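You operate a simulated robot arm through the tools that you are given. There is no shell and no other tool.

The job below is to be done with a simulated robot arm. You get a single attempt, and the scene is never put back.

## Task
Put things in order on the island bench top on the tester side. At the end: the white felt pad stands on top of the green power bank; the yellow scrub block stands where the white felt pad stood; the green screw jar (marked "REFERENCE") stands where the beige snap pot (marked "DRY PACKS") stood; the beige snap pot stands where the yellow scrub block stood; whatever was shut is shut again. Leave all else as you found it, and nothing knocked over.

The check looks at the end state, three seconds after you hand in, the way a careful person would. Anything else that was tipped, shoved, dropped, spilled or broken makes it a failure.

## Robot
A 6-joint arm with a two-finger parallel gripper, fixed in place. Base frame: the origin is at the foot of the arm, x ahead of it, y to its left, z up; the work surface is at about z = 0. Lengths are in mm, angles in degrees, forces in N, time in s.
With the tool pointing down near the work surface it reaches from about 180 to 460 mm from the base axis. Its first joint turns from -70.0 to 70.0 degrees. Payload 1.9 kg.
Tool frame: the origin (TCP) lies between the finger pads and is the grasp point; the fingertips stand 23 mm ahead of it; z points along the fingers, y is the line along which they close. The gripper opens to 94 mm. The fingers are 38 mm wide and 10 mm thick; the gripper's body (54 by 96 mm) begins 39 mm behind the TCP.
Orientation is that of the tool frame in the base frame, as a unit quaternion [w, x, y, z]. With the fingers straight down and closing along the base's y, the tool's x points along the base's -x, its y along +y and its z along -z.

## Interface
- The arm moves only by the tool step_arm. Its argument "deltas" is a list of rows, each a list of 6 numbers: the shift along the base's x, y, z in mm, then the turn, a rotation vector about the base's x, y, z in degrees. In form: [[x, y, z, rx, ry, rz], ...]. A call has 1 to 20 rows; each row is the pose to reach, as a shift and turn from the pose commanded when the call began. "claw" is the gripper command, from -1 (shut) to 1 (fully open), values between in proportion, set as the call begins (left out, the last holds). Rows are played at 5 a second. More than 50 mm and 8.6 degrees between two rows, or a gripper value outside its range, and nothing of the call is played. A pose out of reach is approached as far as the arm can. The call stops where the force on the tool passes 40 N (or 10 N more than at its start, if that is more) or the arm is blocked; 0.2 s more then pass. The fingers move at their own pace (about 108 mm/s each) and stop on an object; they squeeze with about 25 N. The grip force told is the motor's: it shows also when the fingers shut on nothing. Time passes only in rows, and 0.2 s behind the last, so rows that repeat a pose let the fingers close. The reply holds the time, the measured pose of the TCP, the force on the tool along the base axes, the opening and the grip force, in the units named above and with some noise, with the torque about the TCP (base axes, N m) and any sound that the robot's microphone picked up.
- Cameras (640 x 400 px; columns grow to the right, rows downward): "scene" is fixed at [46, 314.1, 410.2]; the picture's right is [-0.83, -0.56, 0.00], its down [-0.40, 0.59, -0.70] and it looks along [0.39, -0.58, -0.71] (base axes); focal length 219 px, centre (320, 200). "wrist" rides on the gripper at [86, 16, -75] in the tool frame; the picture's right is [-0.18, 0.98, 0.00], its down [-0.58, -0.11, -0.81] and it looks along [-0.79, -0.15, 0.59] (tool axes); focal length 243 px, centre (320, 200). There is no depth. A picture from a camera that has moved, and an enlarged one, comes with that camera's place and axes in the base frame and with its lens.
- get_image(camera): a new picture of that camera. It takes no simulated time.
- close_up(camera, box): a new picture of the part [left, top, right, bottom] of that camera's present view, enlarged. It takes no simulated time.
- close_job(): hands the job in; it is judged then, once.

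Places have to be worked out from the pictures, the camera data and where the tool is seen. Open the gripper and draw the arm clear of the work before you hand the job in, unless the task says otherwise.

The tools are called by a JSON object that holds its "name" and its "arguments". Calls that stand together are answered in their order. step_arm: Moves the arm, as the interface text tells. Its arguments: {"type":"object","properties":{"deltas":{"type":"array","items":{"type":"array","items":{"type":"number"}}},"claw":{"type":"number"}},"required":["deltas"]} The other tools are called the same way: get_image (camera) takes a picture; close_up (camera, box) takes an enlarged picture of a part of a camera's view; close_job () hands the job in.

At the start:

```text
time: 0.0
ee_pos: [276.1, -18.8, 220.6]
orientation: [0.002, 0.0, 1.0, 0.001]
ft_force: [-0.4, 0.9, 0.4]
torque: [-0.01, 0.01, -0.02]
grip_width: 94.2
gripper_force: 0.0
```

scene: 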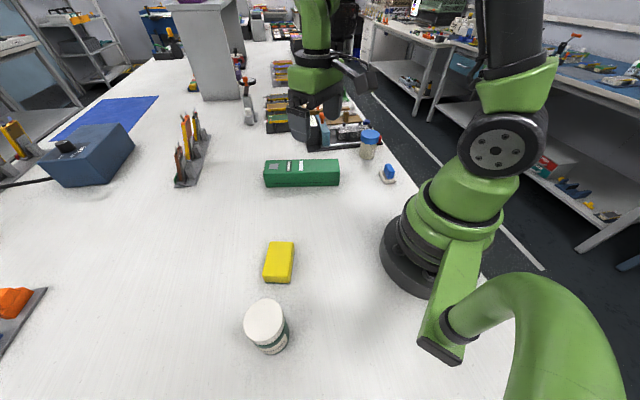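
wrist: 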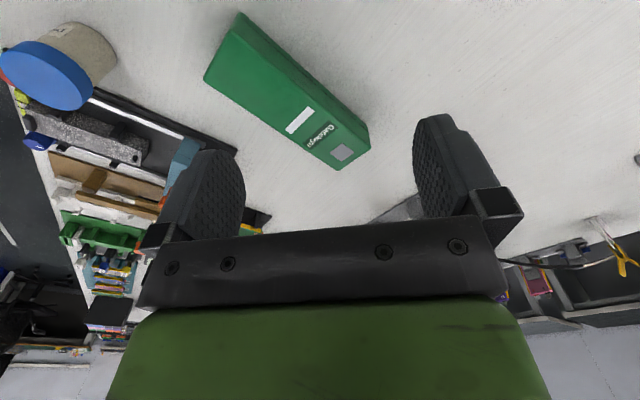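

I start by looking closer at the scene to identify the objects: green power bank, yellow block, white-lidded green jar, beige pot with blue lid, and the white felt pad.

{"name": "close_up", "arguments": {"camera": "scene", "box": [220, 100, 420, 225]}}

{"name": "close_up", "arguments": {"camera": "scene", "box": [200, 220, 400, 380]}}

{"name": "close_up", "arguments": {"camera": "scene", "box": [0, 50, 240, 200]}}

{"name": "close_up", "arguments": {"camera": "scene", "box": [240, 40, 440, 165]}}

```text
3.20 times, centred on (320, 162) of scene
camera zoom: at [46.0, 314.1, 410.2], right [-0.83, -0.56, 0.0], down [-0.4, 0.59, -0.7], along [0.39, -0.58, -0.71], focal length 701 px, centre (320, 320)
```

zoom: 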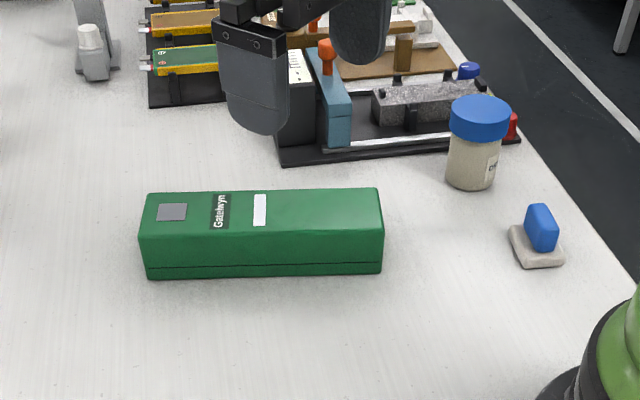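

```text
2.50 times, centred on (300, 300) of scene
camera zoom: at [46.0, 314.1, 410.2], right [-0.83, -0.56, 0.0], down [-0.4, 0.59, -0.7], along [0.39, -0.58, -0.71], focal length 548 px, centre (370, -50)
```

zoom: 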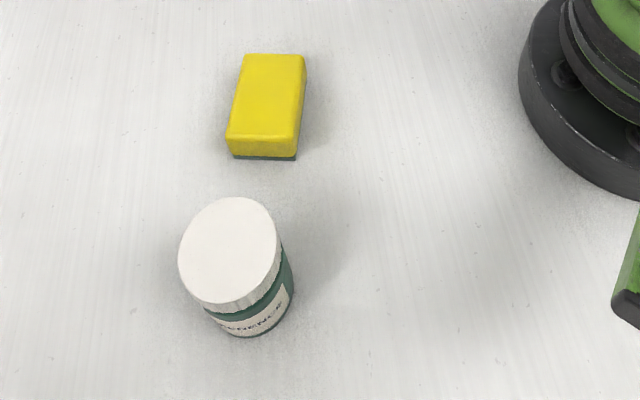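

```text
2.67 times, centred on (120, 125) of scene
camera zoom: at [46.0, 314.1, 410.2], right [-0.83, -0.56, 0.0], down [-0.4, 0.59, -0.7], along [0.39, -0.58, -0.71], focal length 584 px, centre (853, 400)
```

zoom: 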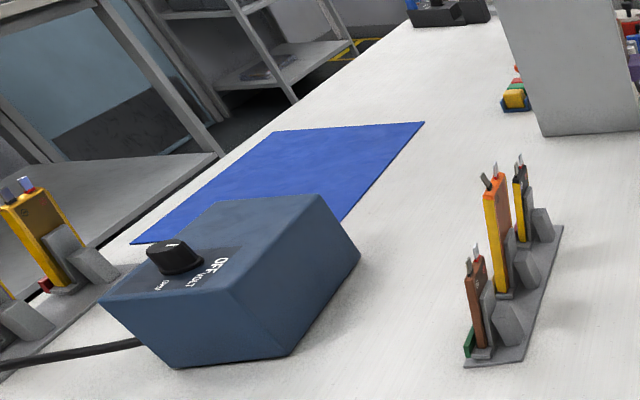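

```text
3.20 times, centred on (340, 102) of scene
camera zoom: at [46.0, 314.1, 410.2], right [-0.83, -0.56, 0.0], down [-0.4, 0.59, -0.7], along [0.39, -0.58, -0.71], focal length 701 px, centre (256, 512)
```

zoom: 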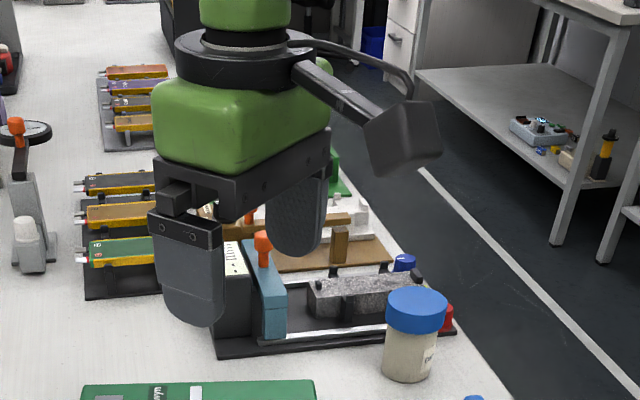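

The pad looks like a thin white base with a blue grip, around (158,-205). The pot is around (262,-287), close to a fixture tray. I swing the arm toward that side, staying high, so the wrist camera can see both.

{"name": "step_arm", "arguments": {"deltas": [[-15, -24, -2, 0, 0, -7.5], [-34, -50, -4, 0, 0, -15], [-53, -75, -6, 0, 0, -22.5], [-74, -98, -8, 0, 0, -30], [-96, -121, -10, 0, 0, -37.5], [-116, -142, -12, 0, 0, -45], [-116, -142, -12, 0, 0, -45]], "claw": 1}}

{"name": "get_image", "arguments": {"camera": "wrist"}}

{"name": "get_image", "arguments": {"camera": "scene"}}

```text
time: 1.6
ee_pos: [160.5, -159.4, 209.1]
orientation: [0.001, 0.383, 0.924, 0.001]
ft_force: [-0.7, 0.1, 0.2]
torque: [0.02, -0.02, 0.0]
grip_width: 94.0
gripper_force: 0.0
```

```text
taken
camera wrist: at [111.7, -87.1, 282.9], right [0.82, 0.57, 0.0], down [0.33, -0.49, 0.81], along [0.46, -0.67, -0.59], focal length 243 px, centre (320, 200)
```

wrist: 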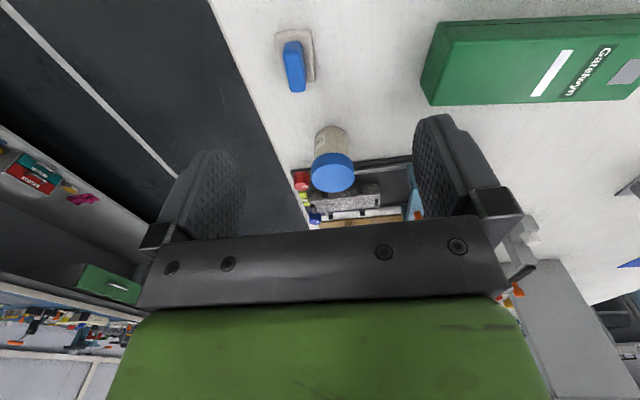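

```text
taken
```

scene: 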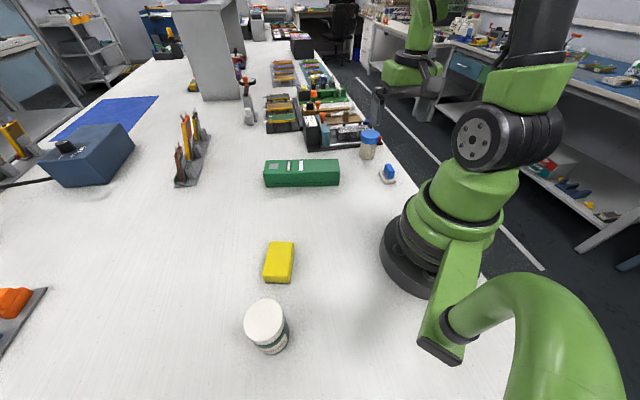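

The wrist view is upside down but now shows the pad with its blue grip, the pot and the tray. I enlarge those.

{"name": "close_up", "arguments": {"camera": "wrist", "box": [240, 10, 360, 110]}}

{"name": "close_up", "arguments": {"camera": "wrist", "box": [270, 110, 430, 240]}}

{"name": "close_up", "arguments": {"camera": "scene", "box": [340, 110, 420, 200]}}

{"name": "close_up", "arguments": {"camera": "scene", "box": [250, 50, 400, 170]}}

```text
4.00 times, centred on (300, 60) of wrist
camera zoom: at [111.7, -87.1, 282.9], right [0.82, 0.57, 0.0], down [0.33, -0.49, 0.81], along [0.46, -0.67, -0.59], focal length 970 px, centre (400, 760)
```

zoom: 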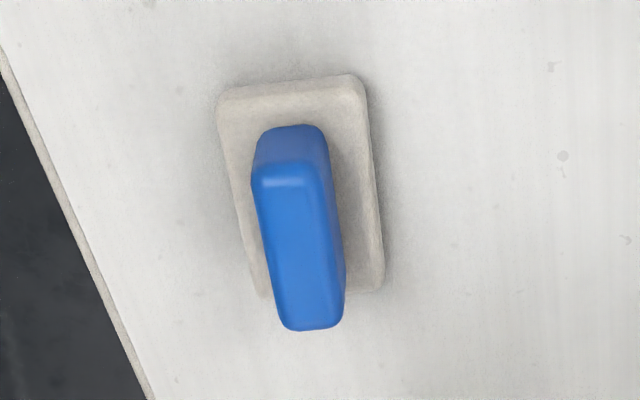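

```text
3.08 times, centred on (350, 175) of wrist
camera zoom: at [111.7, -87.1, 282.9], right [0.82, 0.57, 0.0], down [0.33, -0.49, 0.81], along [0.46, -0.67, -0.59], focal length 746 px, centre (228, 277)
```

zoom: 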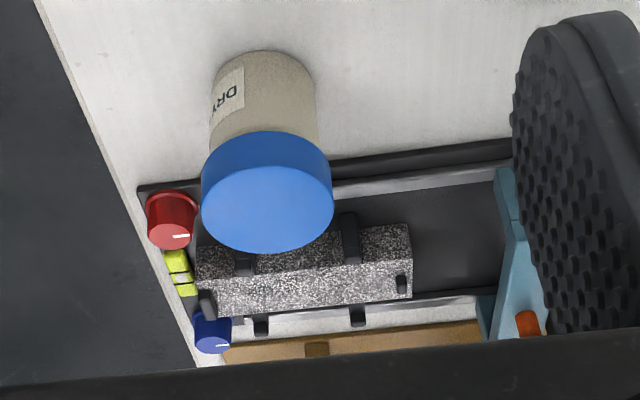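

```text
4.44 times, centred on (380, 155) of scene
camera zoom: at [46.0, 314.1, 410.2], right [-0.83, -0.56, 0.0], down [-0.4, 0.59, -0.7], along [0.39, -0.58, -0.71], focal length 974 px, centre (53, 400)
```

zoom: 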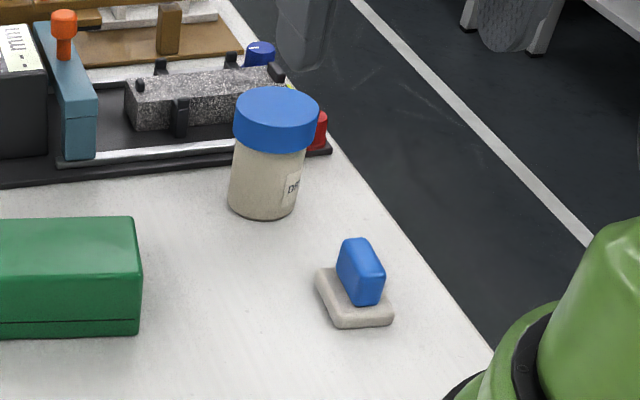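

```text
3.33 times, centred on (325, 110) of scene
camera zoom: at [46.0, 314.1, 410.2], right [-0.83, -0.56, 0.0], down [-0.4, 0.59, -0.7], along [0.39, -0.58, -0.71], focal length 731 px, centre (303, 500)
```

zoom: 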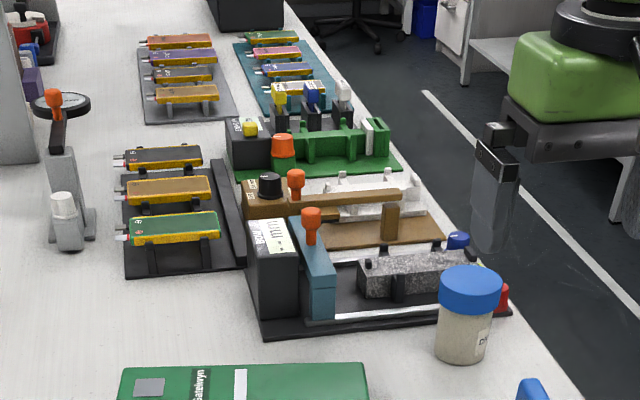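

From the wrist view the pad is about 35×52 mm, centred near (158.5,-199.5), with its long axis at about -50°. The blue grip is about 17 mm wide and tops out near z 41. I move above it, turned so the fingers close across the grip.

{"name": "step_arm", "arguments": {"deltas": [[0, -13, -25, 0, 0, -2], [-1, -26, -50, 0, 0, -4], [-1.6, -38.7, -80, 0, 0, -5], [-1.6, -38.7, -98, 0, 0, -5], [-1.6, -38.7, -98, 0, 0, -5]], "claw": 0.2}}

{"name": "get_image", "arguments": {"camera": "wrist"}}

{"name": "get_image", "arguments": {"camera": "scene"}}

```text
time: 2.8
ee_pos: [159.8, -198.6, 109.7]
orientation: [0.002, 0.423, 0.906, 0.0]
ft_force: [1.2, 0.3, 0.2]
torque: [0.01, -0.03, -0.01]
grip_width: 56.5
gripper_force: 0.1
```

```text
taken
camera wrist: at [116.3, -122.4, 184.1], right [0.87, 0.49, 0.0], down [0.29, -0.51, 0.81], along [0.4, -0.7, -0.59], focal length 243 px, centre (320, 200)
```

wrist: 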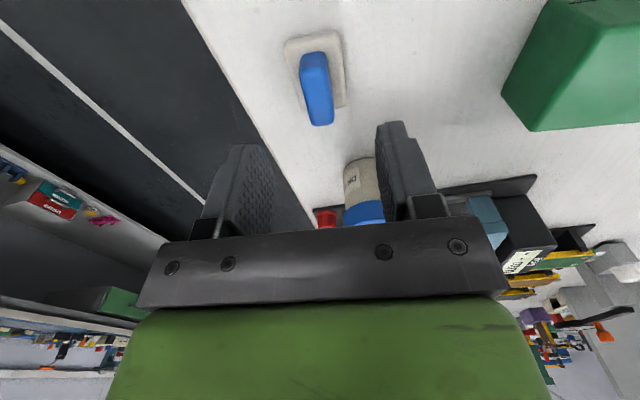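

```text
taken
```

scene: 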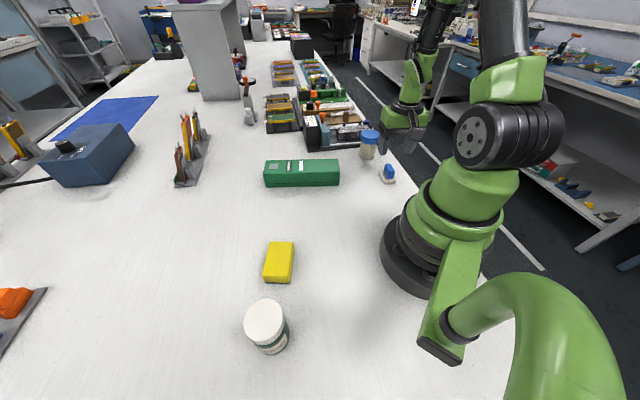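

{"name": "close_up", "arguments": {"camera": "wrist", "box": [260, 20, 380, 140]}}

```text
3.33 times, centred on (320, 80) of wrist
camera zoom: at [116.3, -122.4, 184.1], right [0.87, 0.49, 0.0], down [0.29, -0.51, 0.81], along [0.4, -0.7, -0.59], focal length 809 px, centre (320, 600)
```

zoom: 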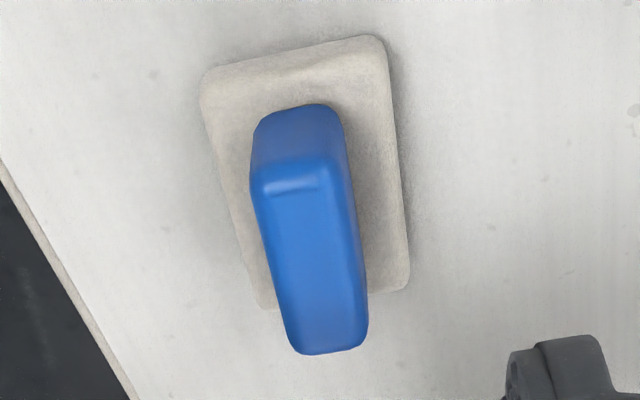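

Two views agree: pad centre (159,-200), long axis about -50.5°. The tool is within about 1.5 mm of it, so I go down to TCP z≈40, keeping the tips above the felt base, and close on the blue grip.

{"name": "step_arm", "arguments": {"deltas": [[-0.4, -1.2, -20, 0, 0, 0], [-0.4, -1.2, -40, 0, 0, 0], [-0.4, -1.2, -58, 0, 0, 0], [-0.4, -1.2, -69.5, 0, 0, 0], [-0.4, -1.2, -69.5, 0, 0, 0]]}}

{"name": "step_arm", "arguments": {"deltas": [[0, 0, 0, 0, 0, 0], [0, 0, 0, 0, 0, 0], [0, 0, 0, 0, 0, 0], [0, 0, 0, 0, 0, 0]], "claw": -1}}

{"name": "get_image", "arguments": {"camera": "wrist"}}

{"name": "close_up", "arguments": {"camera": "scene", "box": [340, 90, 450, 200]}}

```text
time: 4.0
ee_pos: [157.2, -201.2, 41.1]
orientation: [0.001, 0.423, 0.906, 0.0]
ft_force: [-0.5, 0.4, -0.3]
torque: [0.03, 0.01, 0.04]
grip_width: 56.4
gripper_force: 0.0
```

```text
time: 5.0
ee_pos: [157.7, -200.5, 40.6]
orientation: [0.002, 0.423, 0.906, -0.001]
ft_force: [0.0, -0.4, 0.0]
torque: [0.04, -0.01, 0.0]
grip_width: 17.2
gripper_force: 25.0
```

```text
taken
camera wrist: at [114.4, -124.3, 115.6], right [0.87, 0.49, 0.0], down [0.29, -0.51, 0.81], along [0.4, -0.7, -0.59], focal length 243 px, centre (320, 200)
```

wrist: 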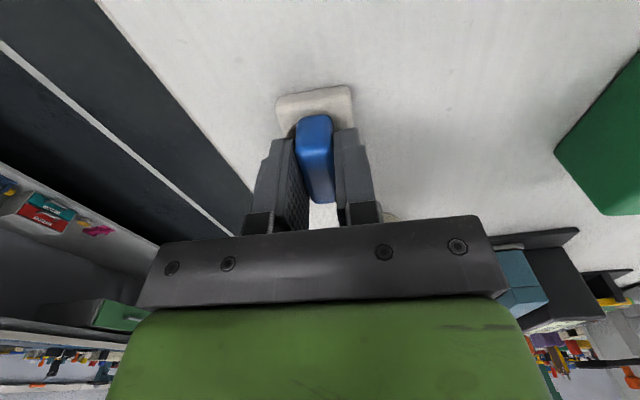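

```text
3.64 times, centred on (395, 145) of scene
camera zoom: at [46.0, 314.1, 410.2], right [-0.83, -0.56, 0.0], down [-0.4, 0.59, -0.7], along [0.39, -0.58, -0.71], focal length 797 px, centre (47, 400)
```

zoom: 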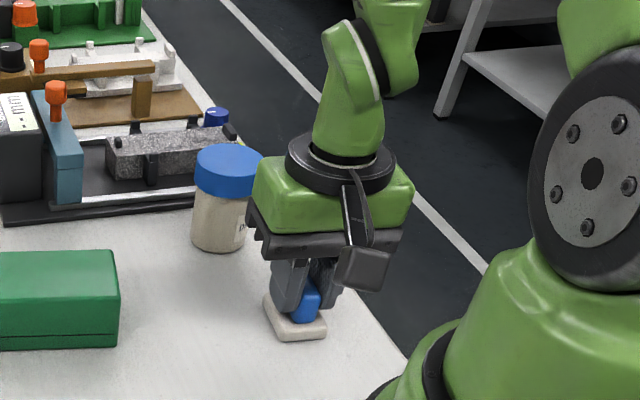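

The grip is held (17.2 mm, 25 N), and the pad's original centre is about (158.5,-200). I lift and swing over toward the power bank, staying high and turning gradually.

{"name": "step_arm", "arguments": {"deltas": [[0, 0, 15, 0, 0, 0], [0, 0, 45, 0, 0, 0], [0, 0, 90, 0, 0, 0], [0, 0, 130, 0, 0, 0], [15, 12, 140, 0, 0, 8], [30, 24, 140, 0, 0, 16], [48, 38, 140, 0, 0, 24], [68, 54, 140, 0, 0, 32], [88, 70, 140, 0, 0, 40], [108, 86, 140, 0, 0, 48], [128, 100, 140, 0, 0, 56], [148, 114, 140, 0, 0, 64], [165, 126, 140, 0, 0, 72], [172, 130, 140, 0, 0, 80], [172, 130, 140, 0, 0, 86], [172, 130, 140, 0, 0, 86]]}}

{"name": "get_image", "arguments": {"camera": "wrist"}}

{"name": "get_image", "arguments": {"camera": "scene"}}

```text
time: 8.4
ee_pos: [329.7, -70.1, 181.6]
orientation: [0.001, -0.31, 0.951, 0.001]
ft_force: [-0.4, 0.3, -0.4]
torque: [-0.02, 0.01, -0.02]
grip_width: 17.2
gripper_force: 24.7
```

```text
taken
camera wrist: at [251.6, -108.5, 255.7], right [-0.43, 0.9, 0.0], down [0.53, 0.25, 0.81], along [0.73, 0.35, -0.59], focal length 243 px, centre (320, 200)
```

wrist: 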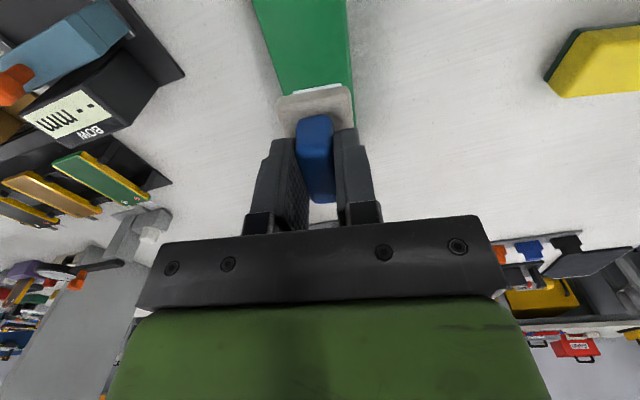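

```text
taken
```

scene: 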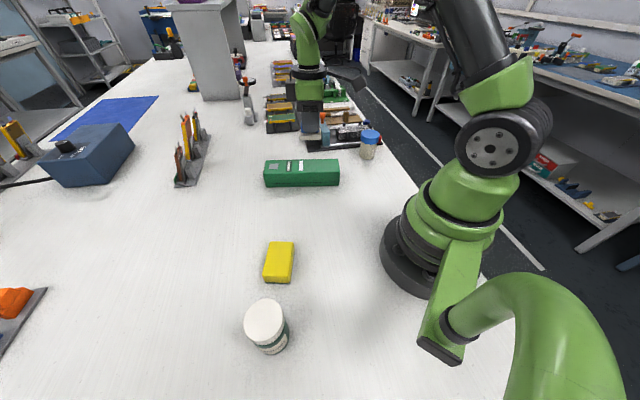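

{"name": "close_up", "arguments": {"camera": "wrist", "box": [220, 0, 400, 140]}}

{"name": "close_up", "arguments": {"camera": "scene", "box": [220, 100, 400, 220]}}

```text
2.86 times, centred on (310, 70) of wrist
camera zoom: at [251.6, -108.5, 255.7], right [-0.43, 0.9, 0.0], down [0.53, 0.25, 0.81], along [0.73, 0.35, -0.59], focal length 693 px, centre (349, 571)
```

zoom: 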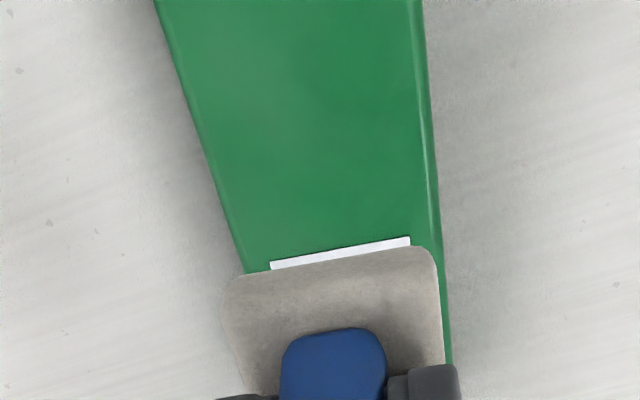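

```text
3.33 times, centred on (310, 160) of scene
camera zoom: at [46.0, 314.1, 410.2], right [-0.83, -0.56, 0.0], down [-0.4, 0.59, -0.7], along [0.39, -0.58, -0.71], focal length 731 px, centre (353, 333)
```

zoom: 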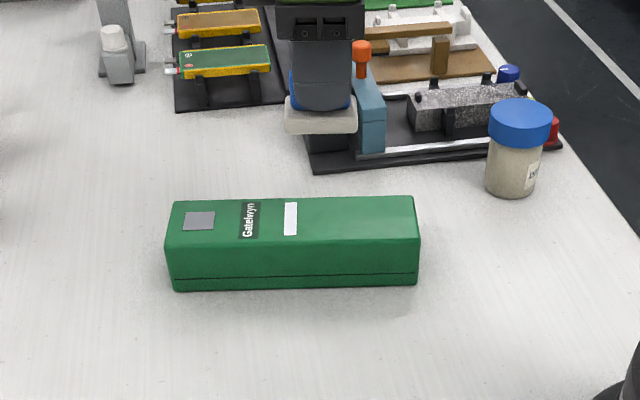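

The bank's centreline is about 9 mm from the tool's present line, and its centre is near (358,-61). I move over it and come down to just above its top, then look again.

{"name": "step_arm", "arguments": {"deltas": [[14, 5, 0, 0, 0, 0], [27.7, 9.7, 0, 0, 0, 0], [27.7, 9.7, -30, 0, 0, 0], [27.7, 9.7, -60, 0, 0, 0], [27.7, 9.7, -75, 0, 0, 0], [27.7, 9.7, -75, 0, 0, 0]]}}

{"name": "get_image", "arguments": {"camera": "wrist"}}

{"name": "close_up", "arguments": {"camera": "scene", "box": [230, 60, 410, 200]}}

```text
time: 9.8
ee_pos: [359.9, -60.3, 107.4]
orientation: [0.001, -0.309, 0.951, 0.0]
ft_force: [1.0, -0.3, -0.2]
torque: [0.0, -0.01, 0.02]
grip_width: 17.3
gripper_force: 25.1
```

```text
taken
camera wrist: at [279.7, -97.8, 180.9], right [-0.43, 0.9, 0.0], down [0.53, 0.25, 0.81], along [0.73, 0.35, -0.59], focal length 243 px, centre (320, 200)
```

wrist: 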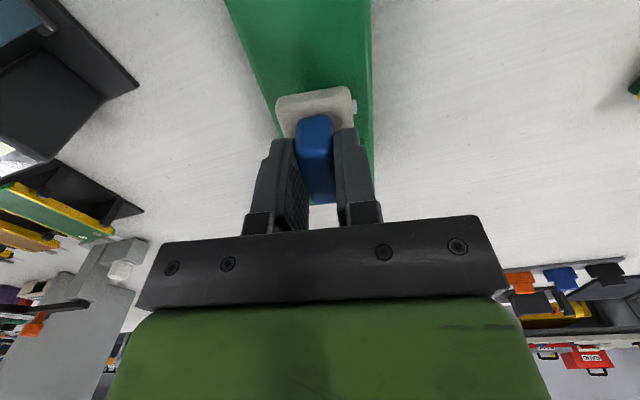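

```text
2.86 times, centred on (320, 130) of scene
camera zoom: at [46.0, 314.1, 410.2], right [-0.83, -0.56, 0.0], down [-0.4, 0.59, -0.7], along [0.39, -0.58, -0.71], focal length 626 px, centre (320, 400)
```

zoom: 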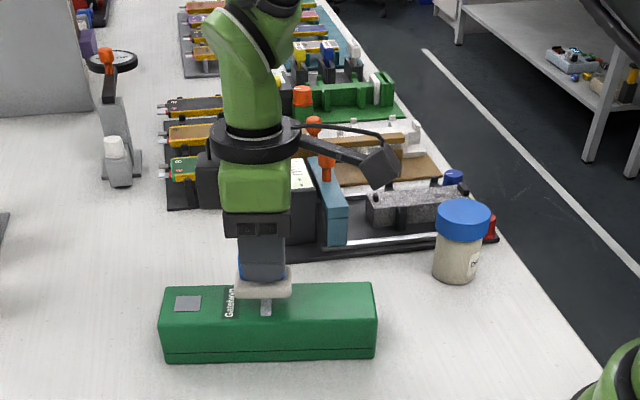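

The pad is centred over the bank and about 18 mm above it. I lower in small steps and watch the force for contact.

{"name": "step_arm", "arguments": {"deltas": [[0, 0, -8, 0, 0, 0], [0, 0, -13, 0, 0, 0], [0, 0, -15, 0, 0, 0], [0, 0, -15, 0, 0, 0]]}}

{"name": "step_arm", "arguments": {"deltas": [[0, 0, -1, 0, 0, 0], [0, 0, -2, 0, 0, 0], [0, 0, -2, 0, 0, 0]]}}

{"name": "close_up", "arguments": {"camera": "scene", "box": [250, 110, 370, 200]}}

```text
time: 10.8
ee_pos: [358.6, -60.0, 92.1]
orientation: [0.001, -0.309, 0.951, 0.001]
ft_force: [-0.5, 0.2, 0.3]
torque: [-0.01, -0.01, 0.01]
grip_width: 17.3
gripper_force: 24.3
```

```text
time: 11.6
ee_pos: [358.2, -61.1, 90.2]
orientation: [0.002, -0.31, 0.951, 0.0]
ft_force: [-0.1, 4.0, 30.1]
torque: [0.12, 0.01, -0.05]
grip_width: 17.5
gripper_force: 25.4
```

```text
4.44 times, centred on (310, 155) of scene
camera zoom: at [45.9, 314.1, 410.2], right [-0.83, -0.56, 0.0], down [-0.4, 0.59, -0.7], along [0.39, -0.58, -0.71], focal length 974 px, centre (364, 400)
```

zoom: 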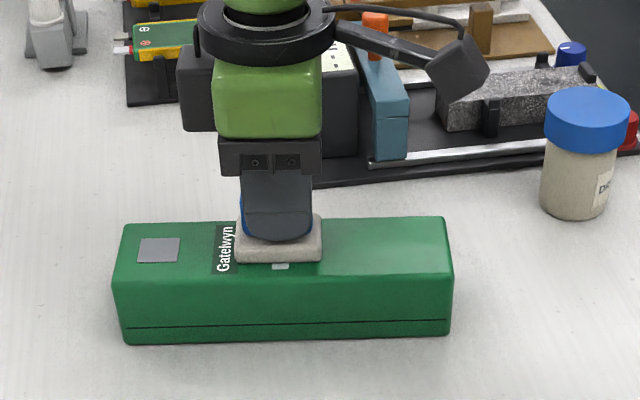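

There is 30 N of contact, so the pad is seated on the bank (top about z 49). I ease up slightly, open a little, then rise straight up.

{"name": "step_arm", "arguments": {"deltas": [[0, 0, 0.8, 0, 0, 0], [0, 0, 0.8, 0, 0, 0]]}}

{"name": "step_arm", "arguments": {"deltas": [[0, 0, 0, 0, 0, 0], [0, 0, 0, 0, 0, 0], [0, 0, 0, 0, 0, 0]], "claw": -0.1}}

{"name": "step_arm", "arguments": {"deltas": [[0, 0, 10, 0, 0, 0], [0, 0, 30, 0, 0, 0], [0, 0, 65, 0, 0, 0], [0, 0, 100, 0, 0, 0], [0, 0, 100, 0, 0, 0]]}}

{"name": "get_image", "arguments": {"camera": "wrist"}}

{"name": "get_image", "arguments": {"camera": "scene"}}

```text
time: 12.2
ee_pos: [358.5, -60.9, 90.5]
orientation: [0.003, -0.31, 0.951, 0.001]
ft_force: [3.7, 6.2, 28.9]
torque: [0.21, -0.2, -0.01]
grip_width: 17.2
gripper_force: 25.2
```

```text
time: 13.0
ee_pos: [358.4, -60.8, 90.0]
orientation: [0.0, -0.31, 0.951, 0.002]
ft_force: [-0.3, 0.2, 0.0]
torque: [0.0, -0.01, 0.0]
grip_width: 42.3
gripper_force: 0.1
```

```text
time: 14.2
ee_pos: [357.3, -59.3, 189.1]
orientation: [0.002, -0.31, 0.951, 0.0]
ft_force: [0.1, 0.2, -0.5]
torque: [0.01, 0.0, 0.02]
grip_width: 42.1
gripper_force: 0.0
```

```text
taken
camera wrist: at [278.4, -98.6, 262.7], right [-0.43, 0.9, 0.0], down [0.53, 0.25, 0.81], along [0.73, 0.35, -0.59], focal length 243 px, centre (320, 200)
```

wrist: 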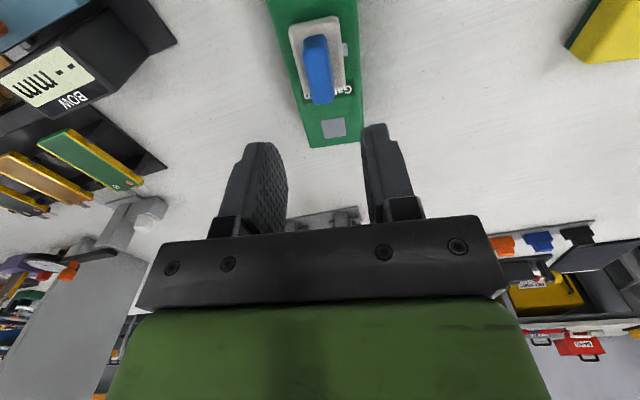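

```text
taken
```

scene: 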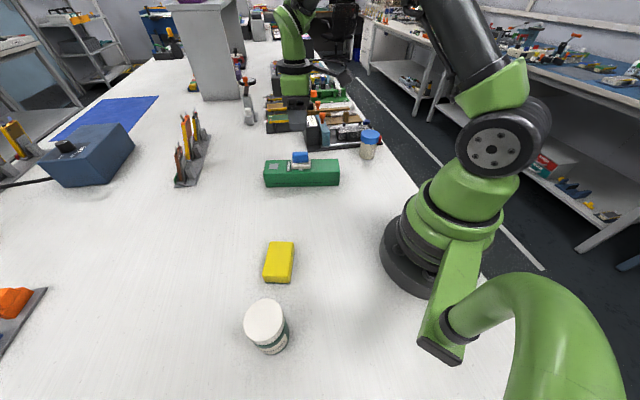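

The pad sits flat on the bank and nothing else moved. Next is the yellow block near (232,176), so I swing over it at height to view it with the wrist camera.

{"name": "step_arm", "arguments": {"deltas": [[-14, 28, 0, 0, 0, 0], [-30, 58, 0, 0, 0, 0], [-46, 88, 0, 0, 0, 0], [-62, 118, 0, 0, 0, 0], [-78, 148, 0, 0, 0, 0], [-94, 178, 0, 0, 0, 0], [-110, 208, 0, 0, 0, 0], [-126.8, 237, -10, 0, 0, 0], [-126.8, 237, -25, 0, 0, 0], [-126.8, 237, -25, 0, 0, 0]]}}

{"name": "get_image", "arguments": {"camera": "wrist"}}

{"name": "close_up", "arguments": {"camera": "scene", "box": [250, 110, 370, 200]}}

```text
time: 16.4
ee_pos: [230.0, 175.9, 164.3]
orientation: [0.002, -0.31, 0.951, 0.001]
ft_force: [0.3, 0.3, 0.5]
torque: [0.02, 0.0, 0.01]
grip_width: 41.9
gripper_force: 0.1
```

```text
taken
camera wrist: at [151.4, 138.3, 238.6], right [-0.43, 0.9, 0.0], down [0.53, 0.25, 0.81], along [0.73, 0.35, -0.59], focal length 243 px, centre (320, 200)
```

wrist: 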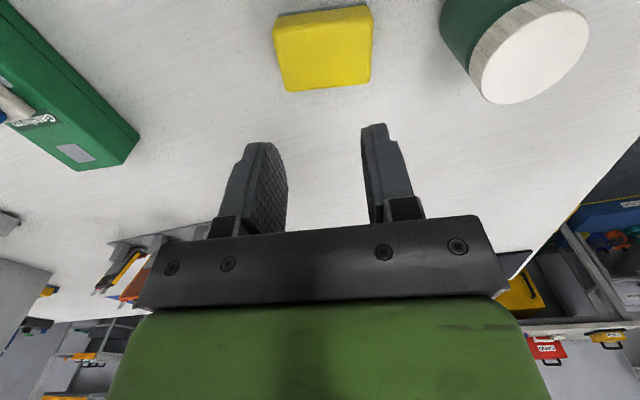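

```text
4.44 times, centred on (310, 155) of scene
camera zoom: at [46.0, 314.1, 410.2], right [-0.83, -0.56, 0.0], down [-0.4, 0.59, -0.7], along [0.39, -0.58, -0.71], focal length 974 px, centre (364, 400)
```

zoom: 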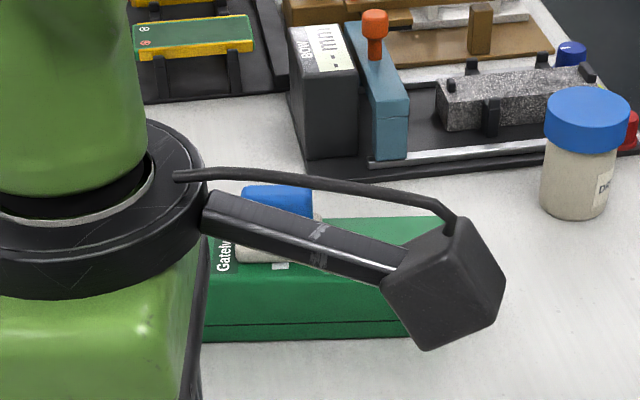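

{"name": "close_up", "arguments": {"camera": "wrist", "box": [250, 0, 400, 110]}}

{"name": "close_up", "arguments": {"camera": "wrist", "box": [420, 0, 620, 125]}}

```text
3.64 times, centred on (325, 55) of wrist
camera zoom: at [151.4, 138.3, 238.6], right [-0.43, 0.9, 0.0], down [0.53, 0.25, 0.81], along [0.73, 0.35, -0.59], focal length 882 px, centre (302, 727)
```

zoom: 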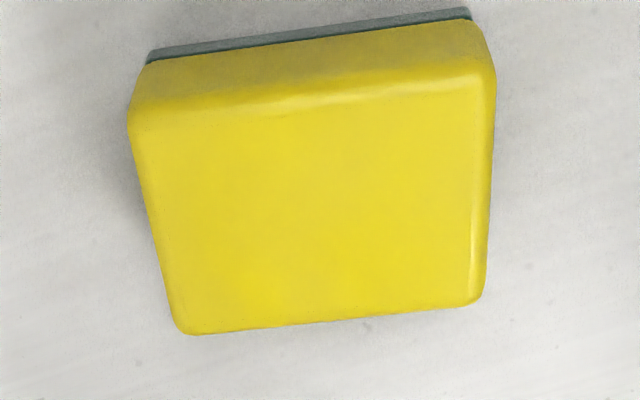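

```text
3.20 times, centred on (520, 62) of wrist
camera zoom: at [151.4, 138.3, 238.6], right [-0.43, 0.9, 0.0], down [0.53, 0.25, 0.81], along [0.73, 0.35, -0.59], focal length 776 px, centre (-320, 640)
```

zoom: 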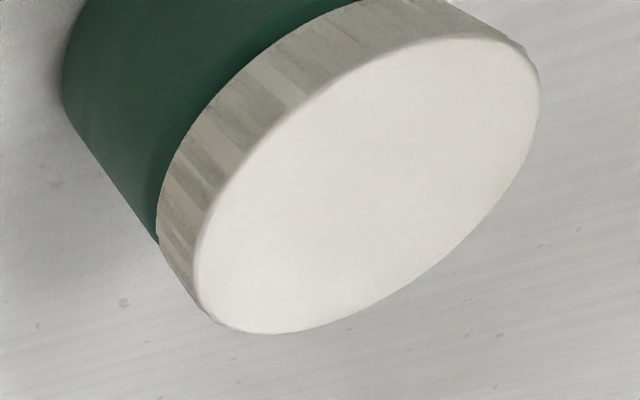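

From the wrist view the yellow block is about 72×46×36 mm, centred near (230,180), with its long axis at 123°. I turn the tool +87° so the fingers close across its short side with the camera away from the jar, then check.

{"name": "step_arm", "arguments": {"deltas": [[0, 0, 0, 0, 0, 8], [0, 0, 0, 0, 0, 16], [0, 0, 0, 0, 0, 24], [0, 0, 0, 0, 0, 32], [0, 0, 0, 0, 0, 40], [0, 0, 0, 0, 0, 48], [0, 0, 0, 0, 0, 56], [0, 0, 0, 0, 0, 64], [0, 1, -10, 0, 0, 72], [0, 2, -20, 0, 0, 80], [0, 3, -30, 0, 0, 87], [0, 3, -30, 0, 0, 87]], "claw": 0.7}}

{"name": "get_image", "arguments": {"camera": "wrist"}}

{"name": "get_image", "arguments": {"camera": "scene"}}

```text
time: 19.0
ee_pos: [231.9, 178.5, 134.2]
orientation: [0.0, 0.88, -0.476, -0.002]
ft_force: [0.1, 0.7, 0.0]
torque: [-0.01, 0.01, 0.0]
grip_width: 79.6
gripper_force: 0.1
```

```text
taken
camera wrist: at [266.5, 97.9, 208.2], right [-0.92, -0.38, 0.0], down [-0.23, 0.54, 0.81], along [-0.31, 0.75, -0.59], focal length 243 px, centre (320, 200)
```

wrist: 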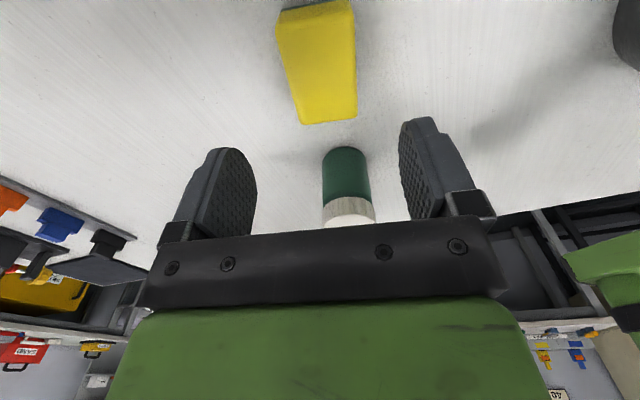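

```text
taken
```

scene: 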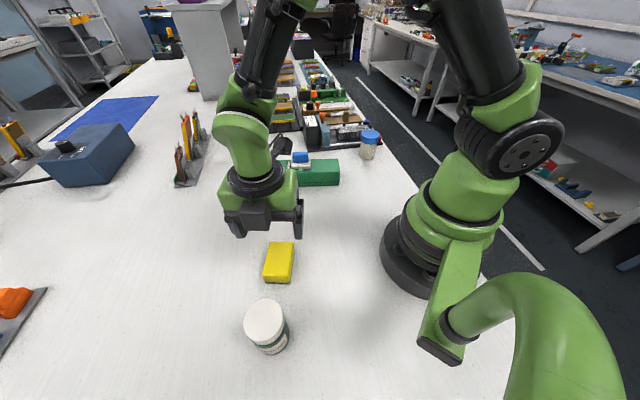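

{"name": "close_up", "arguments": {"camera": "wrist", "box": [250, 0, 390, 130]}}

{"name": "close_up", "arguments": {"camera": "wrist", "box": [290, 130, 410, 240]}}

```text
3.08 times, centred on (320, 65) of wrist
camera zoom: at [266.5, 97.9, 208.2], right [-0.92, -0.38, 0.0], down [-0.23, 0.54, 0.81], along [-0.31, 0.75, -0.59], focal length 746 px, centre (320, 615)
```

zoom: 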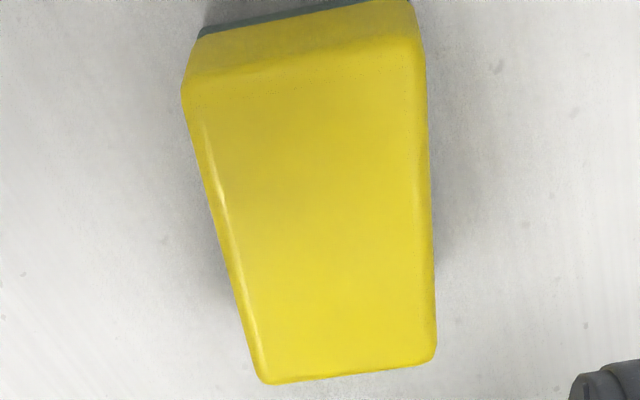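

```text
3.64 times, centred on (350, 185) of wrist
camera zoom: at [266.5, 97.9, 208.2], right [-0.92, -0.38, 0.0], down [-0.23, 0.54, 0.81], along [-0.31, 0.75, -0.59], focal length 882 px, centre (211, 254)
```

zoom: 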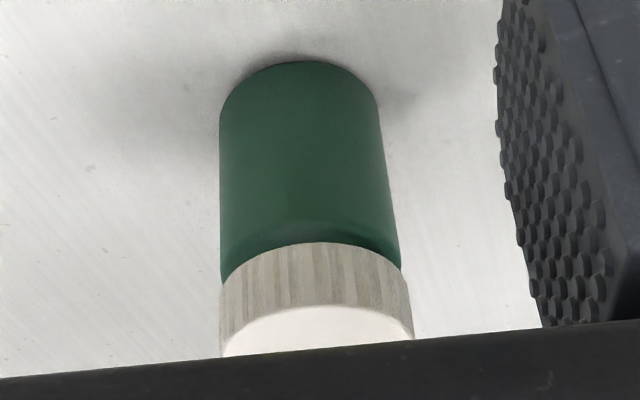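

Both views agree on a block centre of (230,180), and the jar is at about (159,280) and 85 mm tall. I go down onto the block and grip it.

{"name": "step_arm", "arguments": {"deltas": [[-1, 0.7, -30, 0, 0, 0], [-1, 0.7, -60, 0, 0, 0], [-1, 0.7, -85, 0, 0, 0], [-1, 0.7, -103, 0, 0, 0], [-1, 0.7, -103, 0, 0, 0]]}}

{"name": "step_arm", "arguments": {"deltas": [[0, 0, 0, 0, 0, 0], [0, 0, 0, 0, 0, 0], [0, 0, 0, 0, 0, 0], [0, 0, 0, 0, 0, 0]], "claw": -1}}

{"name": "get_image", "arguments": {"camera": "wrist"}}

{"name": "get_image", "arguments": {"camera": "scene"}}

```text
time: 20.2
ee_pos: [229.1, 181.2, 31.1]
orientation: [0.0, 0.879, -0.477, -0.001]
ft_force: [0.8, 0.6, -0.6]
torque: [-0.01, 0.05, -0.04]
grip_width: 80.0
gripper_force: 0.2
```

```text
time: 21.2
ee_pos: [229.0, 180.1, 31.5]
orientation: [0.001, 0.879, -0.476, -0.001]
ft_force: [-0.4, 0.0, 0.5]
torque: [0.01, 0.0, 0.0]
grip_width: 49.4
gripper_force: 25.4
```

```text
taken
camera wrist: at [263.6, 98.6, 105.5], right [-0.92, -0.38, 0.0], down [-0.22, 0.55, 0.81], along [-0.31, 0.75, -0.59], focal length 243 px, centre (320, 200)
```

wrist: 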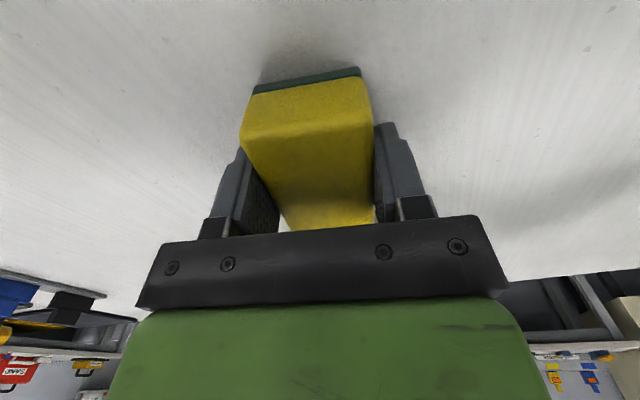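

```text
taken
```

scene: 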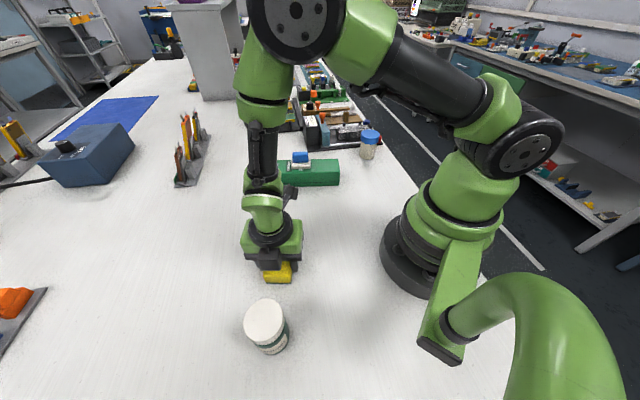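

The block is gripped (49 mm, 25 N). I lift it and carry it around in front of the base at height, turning the wrist back toward the pad's orientation on the way.

{"name": "step_arm", "arguments": {"deltas": [[0, 0, 15, 0, 0, 0], [0, 0, 50, 0, 0, 0], [0, 0, 95, 0, 0, 0], [0, 0, 130, 0, 0, 0], [8, -20, 130, 0, 0, -8], [17, -42, 130, 0, 0, -16], [26, -65, 130, 0, 0, -24], [34, -89, 130, 0, 0, -32], [40, -114, 130, 0, 0, -40], [45, -140, 130, 0, 0, -48], [48, -166, 130, 0, 0, -56], [48, -192, 130, 0, 0, -64], [45, -220, 130, 0, 0, -72], [39, -246, 130, 0, 0, -80], [30, -272, 130, 0, 0, -88], [18, -296, 130, 0, 0, -96]]}}

{"name": "step_arm", "arguments": {"deltas": [[-12, -20, 0, 0, 0, -8], [-26, -38, 0, 0, 0, -16], [-42, -54, 0, 0, 0, -24], [-58, -66, 0, 0, 0, -32], [-74, -76, 0, 0, 0, -40], [-88.5, -84, 0, 0, 0, -48], [-88.5, -84, 0, 0, 0, -56], [-88.5, -84, 0, 0, 0, -64], [-88.5, -84, 0, 0, 0, -72], [-88.5, -84, 0, 0, 0, -77.3], [-88.5, -84, 0, 0, 0, -77.3]]}}

{"name": "get_image", "arguments": {"camera": "wrist"}}

{"name": "get_image", "arguments": {"camera": "scene"}}

```text
time: 24.6
ee_pos: [246.4, -116.2, 162.1]
orientation: [0.001, -0.233, 0.972, 0.0]
ft_force: [0.0, -0.1, -0.1]
torque: [-0.01, 0.04, -0.02]
grip_width: 49.3
gripper_force: 24.9
```

```text
time: 27.0
ee_pos: [158.6, -199.6, 161.9]
orientation: [0.002, 0.425, 0.905, 0.0]
ft_force: [0.3, 0.3, -1.5]
torque: [0.01, -0.01, 0.06]
grip_width: 49.0
gripper_force: 24.8
```

```text
taken
camera wrist: at [117.5, -122.9, 235.6], right [0.87, 0.49, 0.0], down [0.29, -0.52, 0.81], along [0.39, -0.71, -0.59], focal length 243 px, centre (320, 200)
```

wrist: 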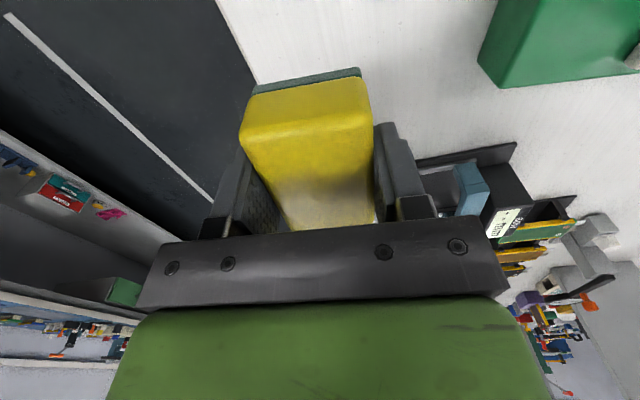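

```text
taken
```

scene: 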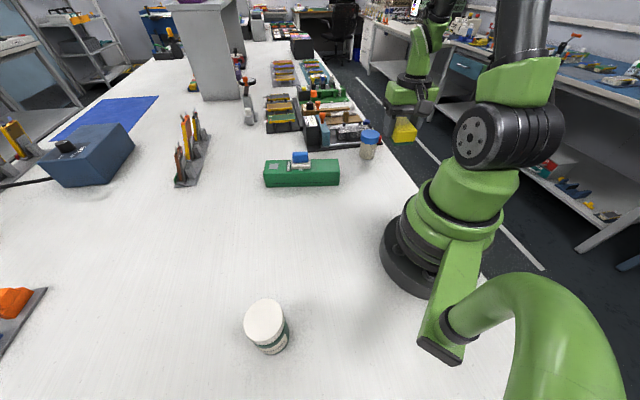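

The block hangs over the pad's old spot, well clear of the pot and bench edge. I lower it straight down to just above the surface.

{"name": "step_arm", "arguments": {"deltas": [[0, -0.3, -40, 0, 0, 0], [0, -0.3, -80, 0, 0, 0], [0, -0.3, -110, 0, 0, 0], [0, -0.3, -123, 0, 0, 0], [0, -0.3, -128, 0, 0, 0], [0, -0.3, -128, 0, 0, 0]]}}

{"name": "step_arm", "arguments": {"deltas": [[0, 0, -1, 0, 0, 0], [0, 0, -1.5, 0, 0, 0], [0, 0, -1.5, 0, 0, 0]]}}

{"name": "get_image", "arguments": {"camera": "wrist"}}

{"name": "close_up", "arguments": {"camera": "scene", "box": [340, 90, 450, 200]}}

```text
time: 28.4
ee_pos: [159.7, -200.4, 33.4]
orientation: [0.002, 0.424, 0.906, -0.001]
ft_force: [0.9, 0.8, -0.2]
torque: [-0.01, -0.02, 0.0]
grip_width: 49.5
gripper_force: 25.2
```

```text
time: 29.2
ee_pos: [159.9, -200.9, 30.7]
orientation: [0.002, 0.424, 0.906, -0.001]
ft_force: [-0.7, -0.4, -0.7]
torque: [0.0, 0.03, 0.01]
grip_width: 49.4
gripper_force: 25.0
```

```text
taken
camera wrist: at [117.9, -123.4, 106.0], right [0.87, 0.49, 0.0], down [0.29, -0.52, 0.81], along [0.39, -0.7, -0.59], focal length 243 px, centre (320, 200)
```

wrist: 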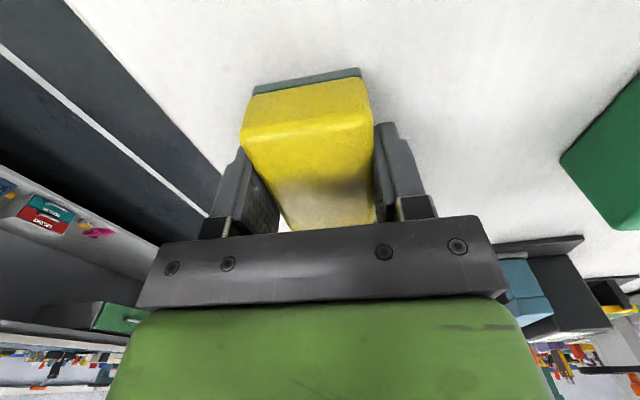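

```text
3.64 times, centred on (395, 145) of scene
camera zoom: at [46.0, 314.1, 410.2], right [-0.83, -0.56, 0.0], down [-0.4, 0.59, -0.7], along [0.39, -0.58, -0.71], focal length 797 px, centre (47, 400)
```

zoom: 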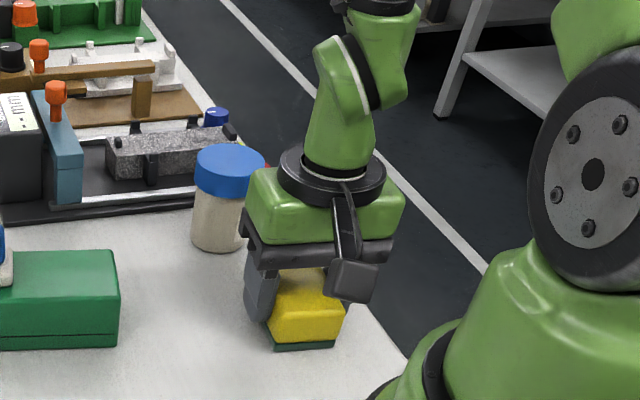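

No contact yet, so I go down another fraction of a millimetre at a time.

{"name": "step_arm", "arguments": {"deltas": [[-0.8, 0, -0.5, 0, 0, 0], [-0.8, 0, -1, 0, 0, 0], [-0.8, 0, -1, 0, 0, 0]]}}

```text
time: 30.0
ee_pos: [158.6, -200.4, 32.2]
orientation: [0.002, 0.425, 0.905, 0.0]
ft_force: [-4.3, 0.3, 16.8]
torque: [0.06, 0.22, -0.03]
grip_width: 49.4
gripper_force: 25.4
```

The block is on the surface with 17 N of contact. I open and rise straight up, then look toward the pot.

{"name": "step_arm", "arguments": {"deltas": [[0, 0, 0.3, 0, 0, 0], [0, 0, 0.3, 0, 0, 0], [0, 0, 0.3, 0, 0, 0]], "claw": 0.5}}

{"name": "step_arm", "arguments": {"deltas": [[0, 0, 12, 0, 0, 0], [0, 0, 40, 0, 0, 0], [0, 0, 80, 0, 0, 0], [0, 0, 110, 0, 0, 0], [0, 0, 110, 0, 0, 0]]}}

{"name": "get_image", "arguments": {"camera": "wrist"}}

{"name": "get_image", "arguments": {"camera": "scene"}}

```text
time: 30.8
ee_pos: [159.6, -199.4, 30.8]
orientation: [0.001, 0.425, 0.905, 0.0]
ft_force: [0.5, -0.9, -0.1]
torque: [0.01, 0.01, -0.02]
grip_width: 70.3
gripper_force: 0.1
```

```text
time: 32.0
ee_pos: [158.9, -199.4, 141.2]
orientation: [0.0, 0.424, 0.906, 0.0]
ft_force: [-0.6, -0.5, 1.0]
torque: [-0.01, 0.01, -0.01]
grip_width: 70.5
gripper_force: 0.1
```

```text
taken
camera wrist: at [115.9, -122.4, 215.9], right [0.87, 0.49, 0.0], down [0.29, -0.52, 0.81], along [0.39, -0.7, -0.59], focal length 243 px, centre (320, 200)
```

wrist: 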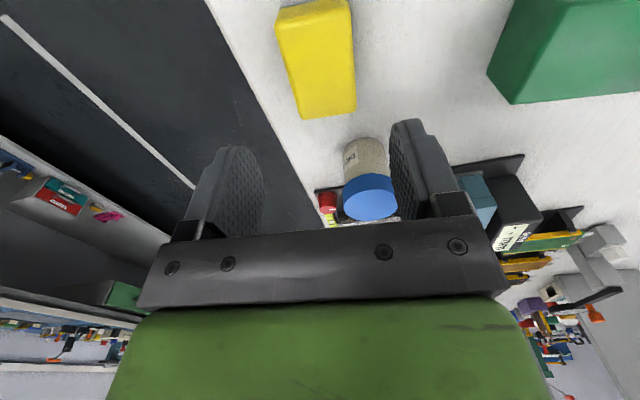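

```text
taken
```

scene: 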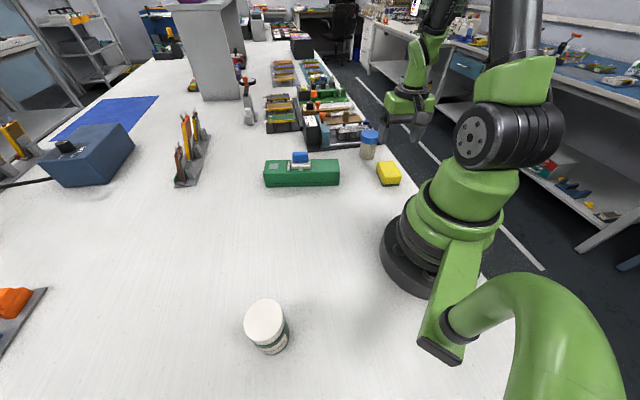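

The block is in place. I zoom in on the pot to get its position, body width and lid step.

{"name": "close_up", "arguments": {"camera": "wrist", "box": [300, 120, 420, 230]}}

{"name": "close_up", "arguments": {"camera": "scene", "box": [335, 110, 405, 180]}}

```text
3.64 times, centred on (360, 175) of wrist
camera zoom: at [115.9, -122.4, 215.9], right [0.87, 0.49, 0.0], down [0.29, -0.52, 0.81], along [0.39, -0.7, -0.59], focal length 882 px, centre (174, 291)
```

zoom: 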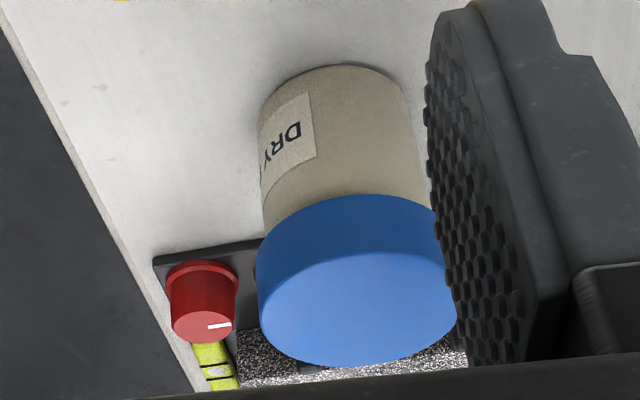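

```text
5.71 times, centred on (370, 145) of scene
camera zoom: at [46.0, 314.1, 410.2], right [-0.83, -0.56, 0.0], down [-0.4, 0.59, -0.7], along [0.39, -0.58, -0.71], focal length 1252 px, centre (34, 514)
```

zoom: 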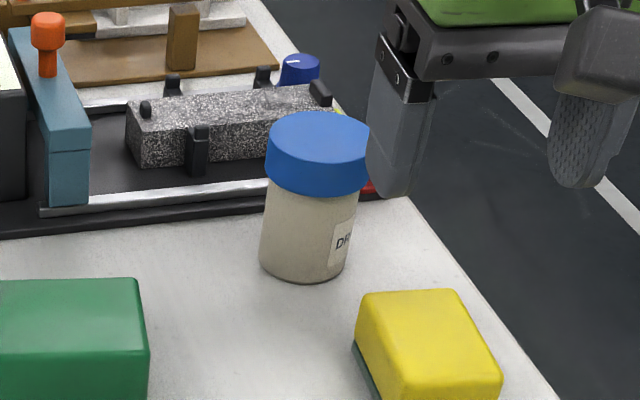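

The pot's lid (about 56 mm) overhangs its body (about 48 mm), and its centre is near (256.5,-273) with height about 76. The tray edge runs at 45° some 46 mm beyond it, so I line the fingers up parallel to that edge above the pot and check.

{"name": "step_arm", "arguments": {"deltas": [[20, -15, 10, 0, 0, 1], [45, -33, 20, 0, 0, 3], [70, -52, 23, 0, 0, 5], [97.8, -72.7, 23, 0, 0, 5.2], [97.8, -72.7, 23, 0, 0, 5.2]], "claw": 1}}

{"name": "get_image", "arguments": {"camera": "wrist"}}

{"name": "close_up", "arguments": {"camera": "wrist", "box": [240, 0, 420, 130]}}

{"name": "close_up", "arguments": {"camera": "scene", "box": [300, 60, 450, 190]}}

```text
time: 33.2
ee_pos: [257.4, -273.6, 163.0]
orientation: [0.0, 0.383, 0.924, -0.001]
ft_force: [0.2, 0.7, -0.8]
torque: [0.01, -0.02, -0.02]
grip_width: 94.0
gripper_force: 0.1
```

```text
taken
camera wrist: at [207.8, -201.5, 237.2], right [0.82, 0.57, 0.0], down [0.33, -0.49, 0.81], along [0.46, -0.67, -0.59], focal length 243 px, centre (320, 200)
```

wrist: 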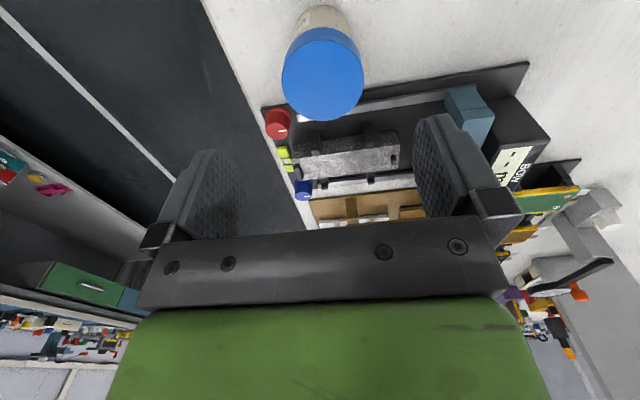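

```text
3.08 times, centred on (330, 65) of wrist
camera zoom: at [207.8, -201.5, 237.2], right [0.82, 0.57, 0.0], down [0.33, -0.49, 0.81], along [0.46, -0.67, -0.59], focal length 746 px, centre (289, 615)
```

zoom: 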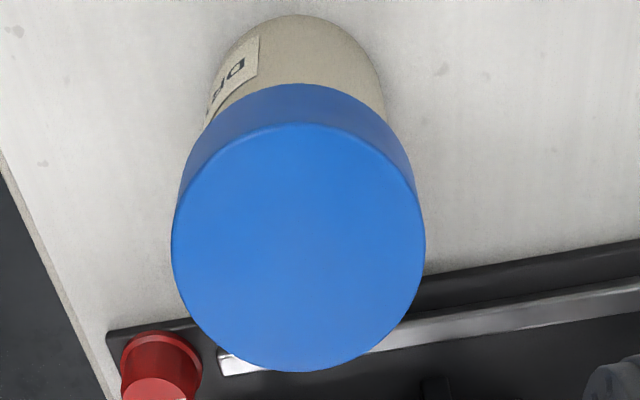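

```text
3.08 times, centred on (375, 125) of scene
camera zoom: at [46.0, 314.1, 410.2], right [-0.83, -0.56, 0.0], down [-0.4, 0.59, -0.7], along [0.39, -0.58, -0.71], focal length 674 px, centre (151, 431)
```

zoom: 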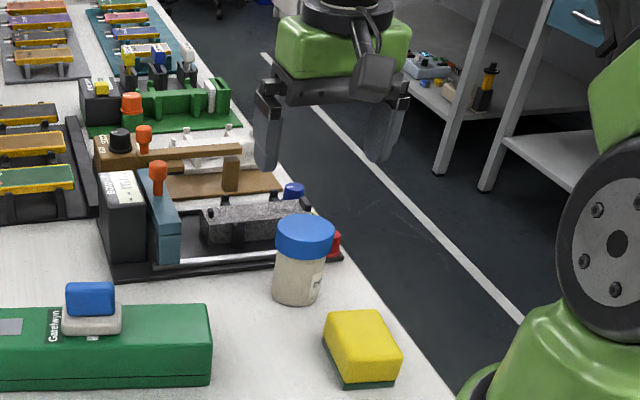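

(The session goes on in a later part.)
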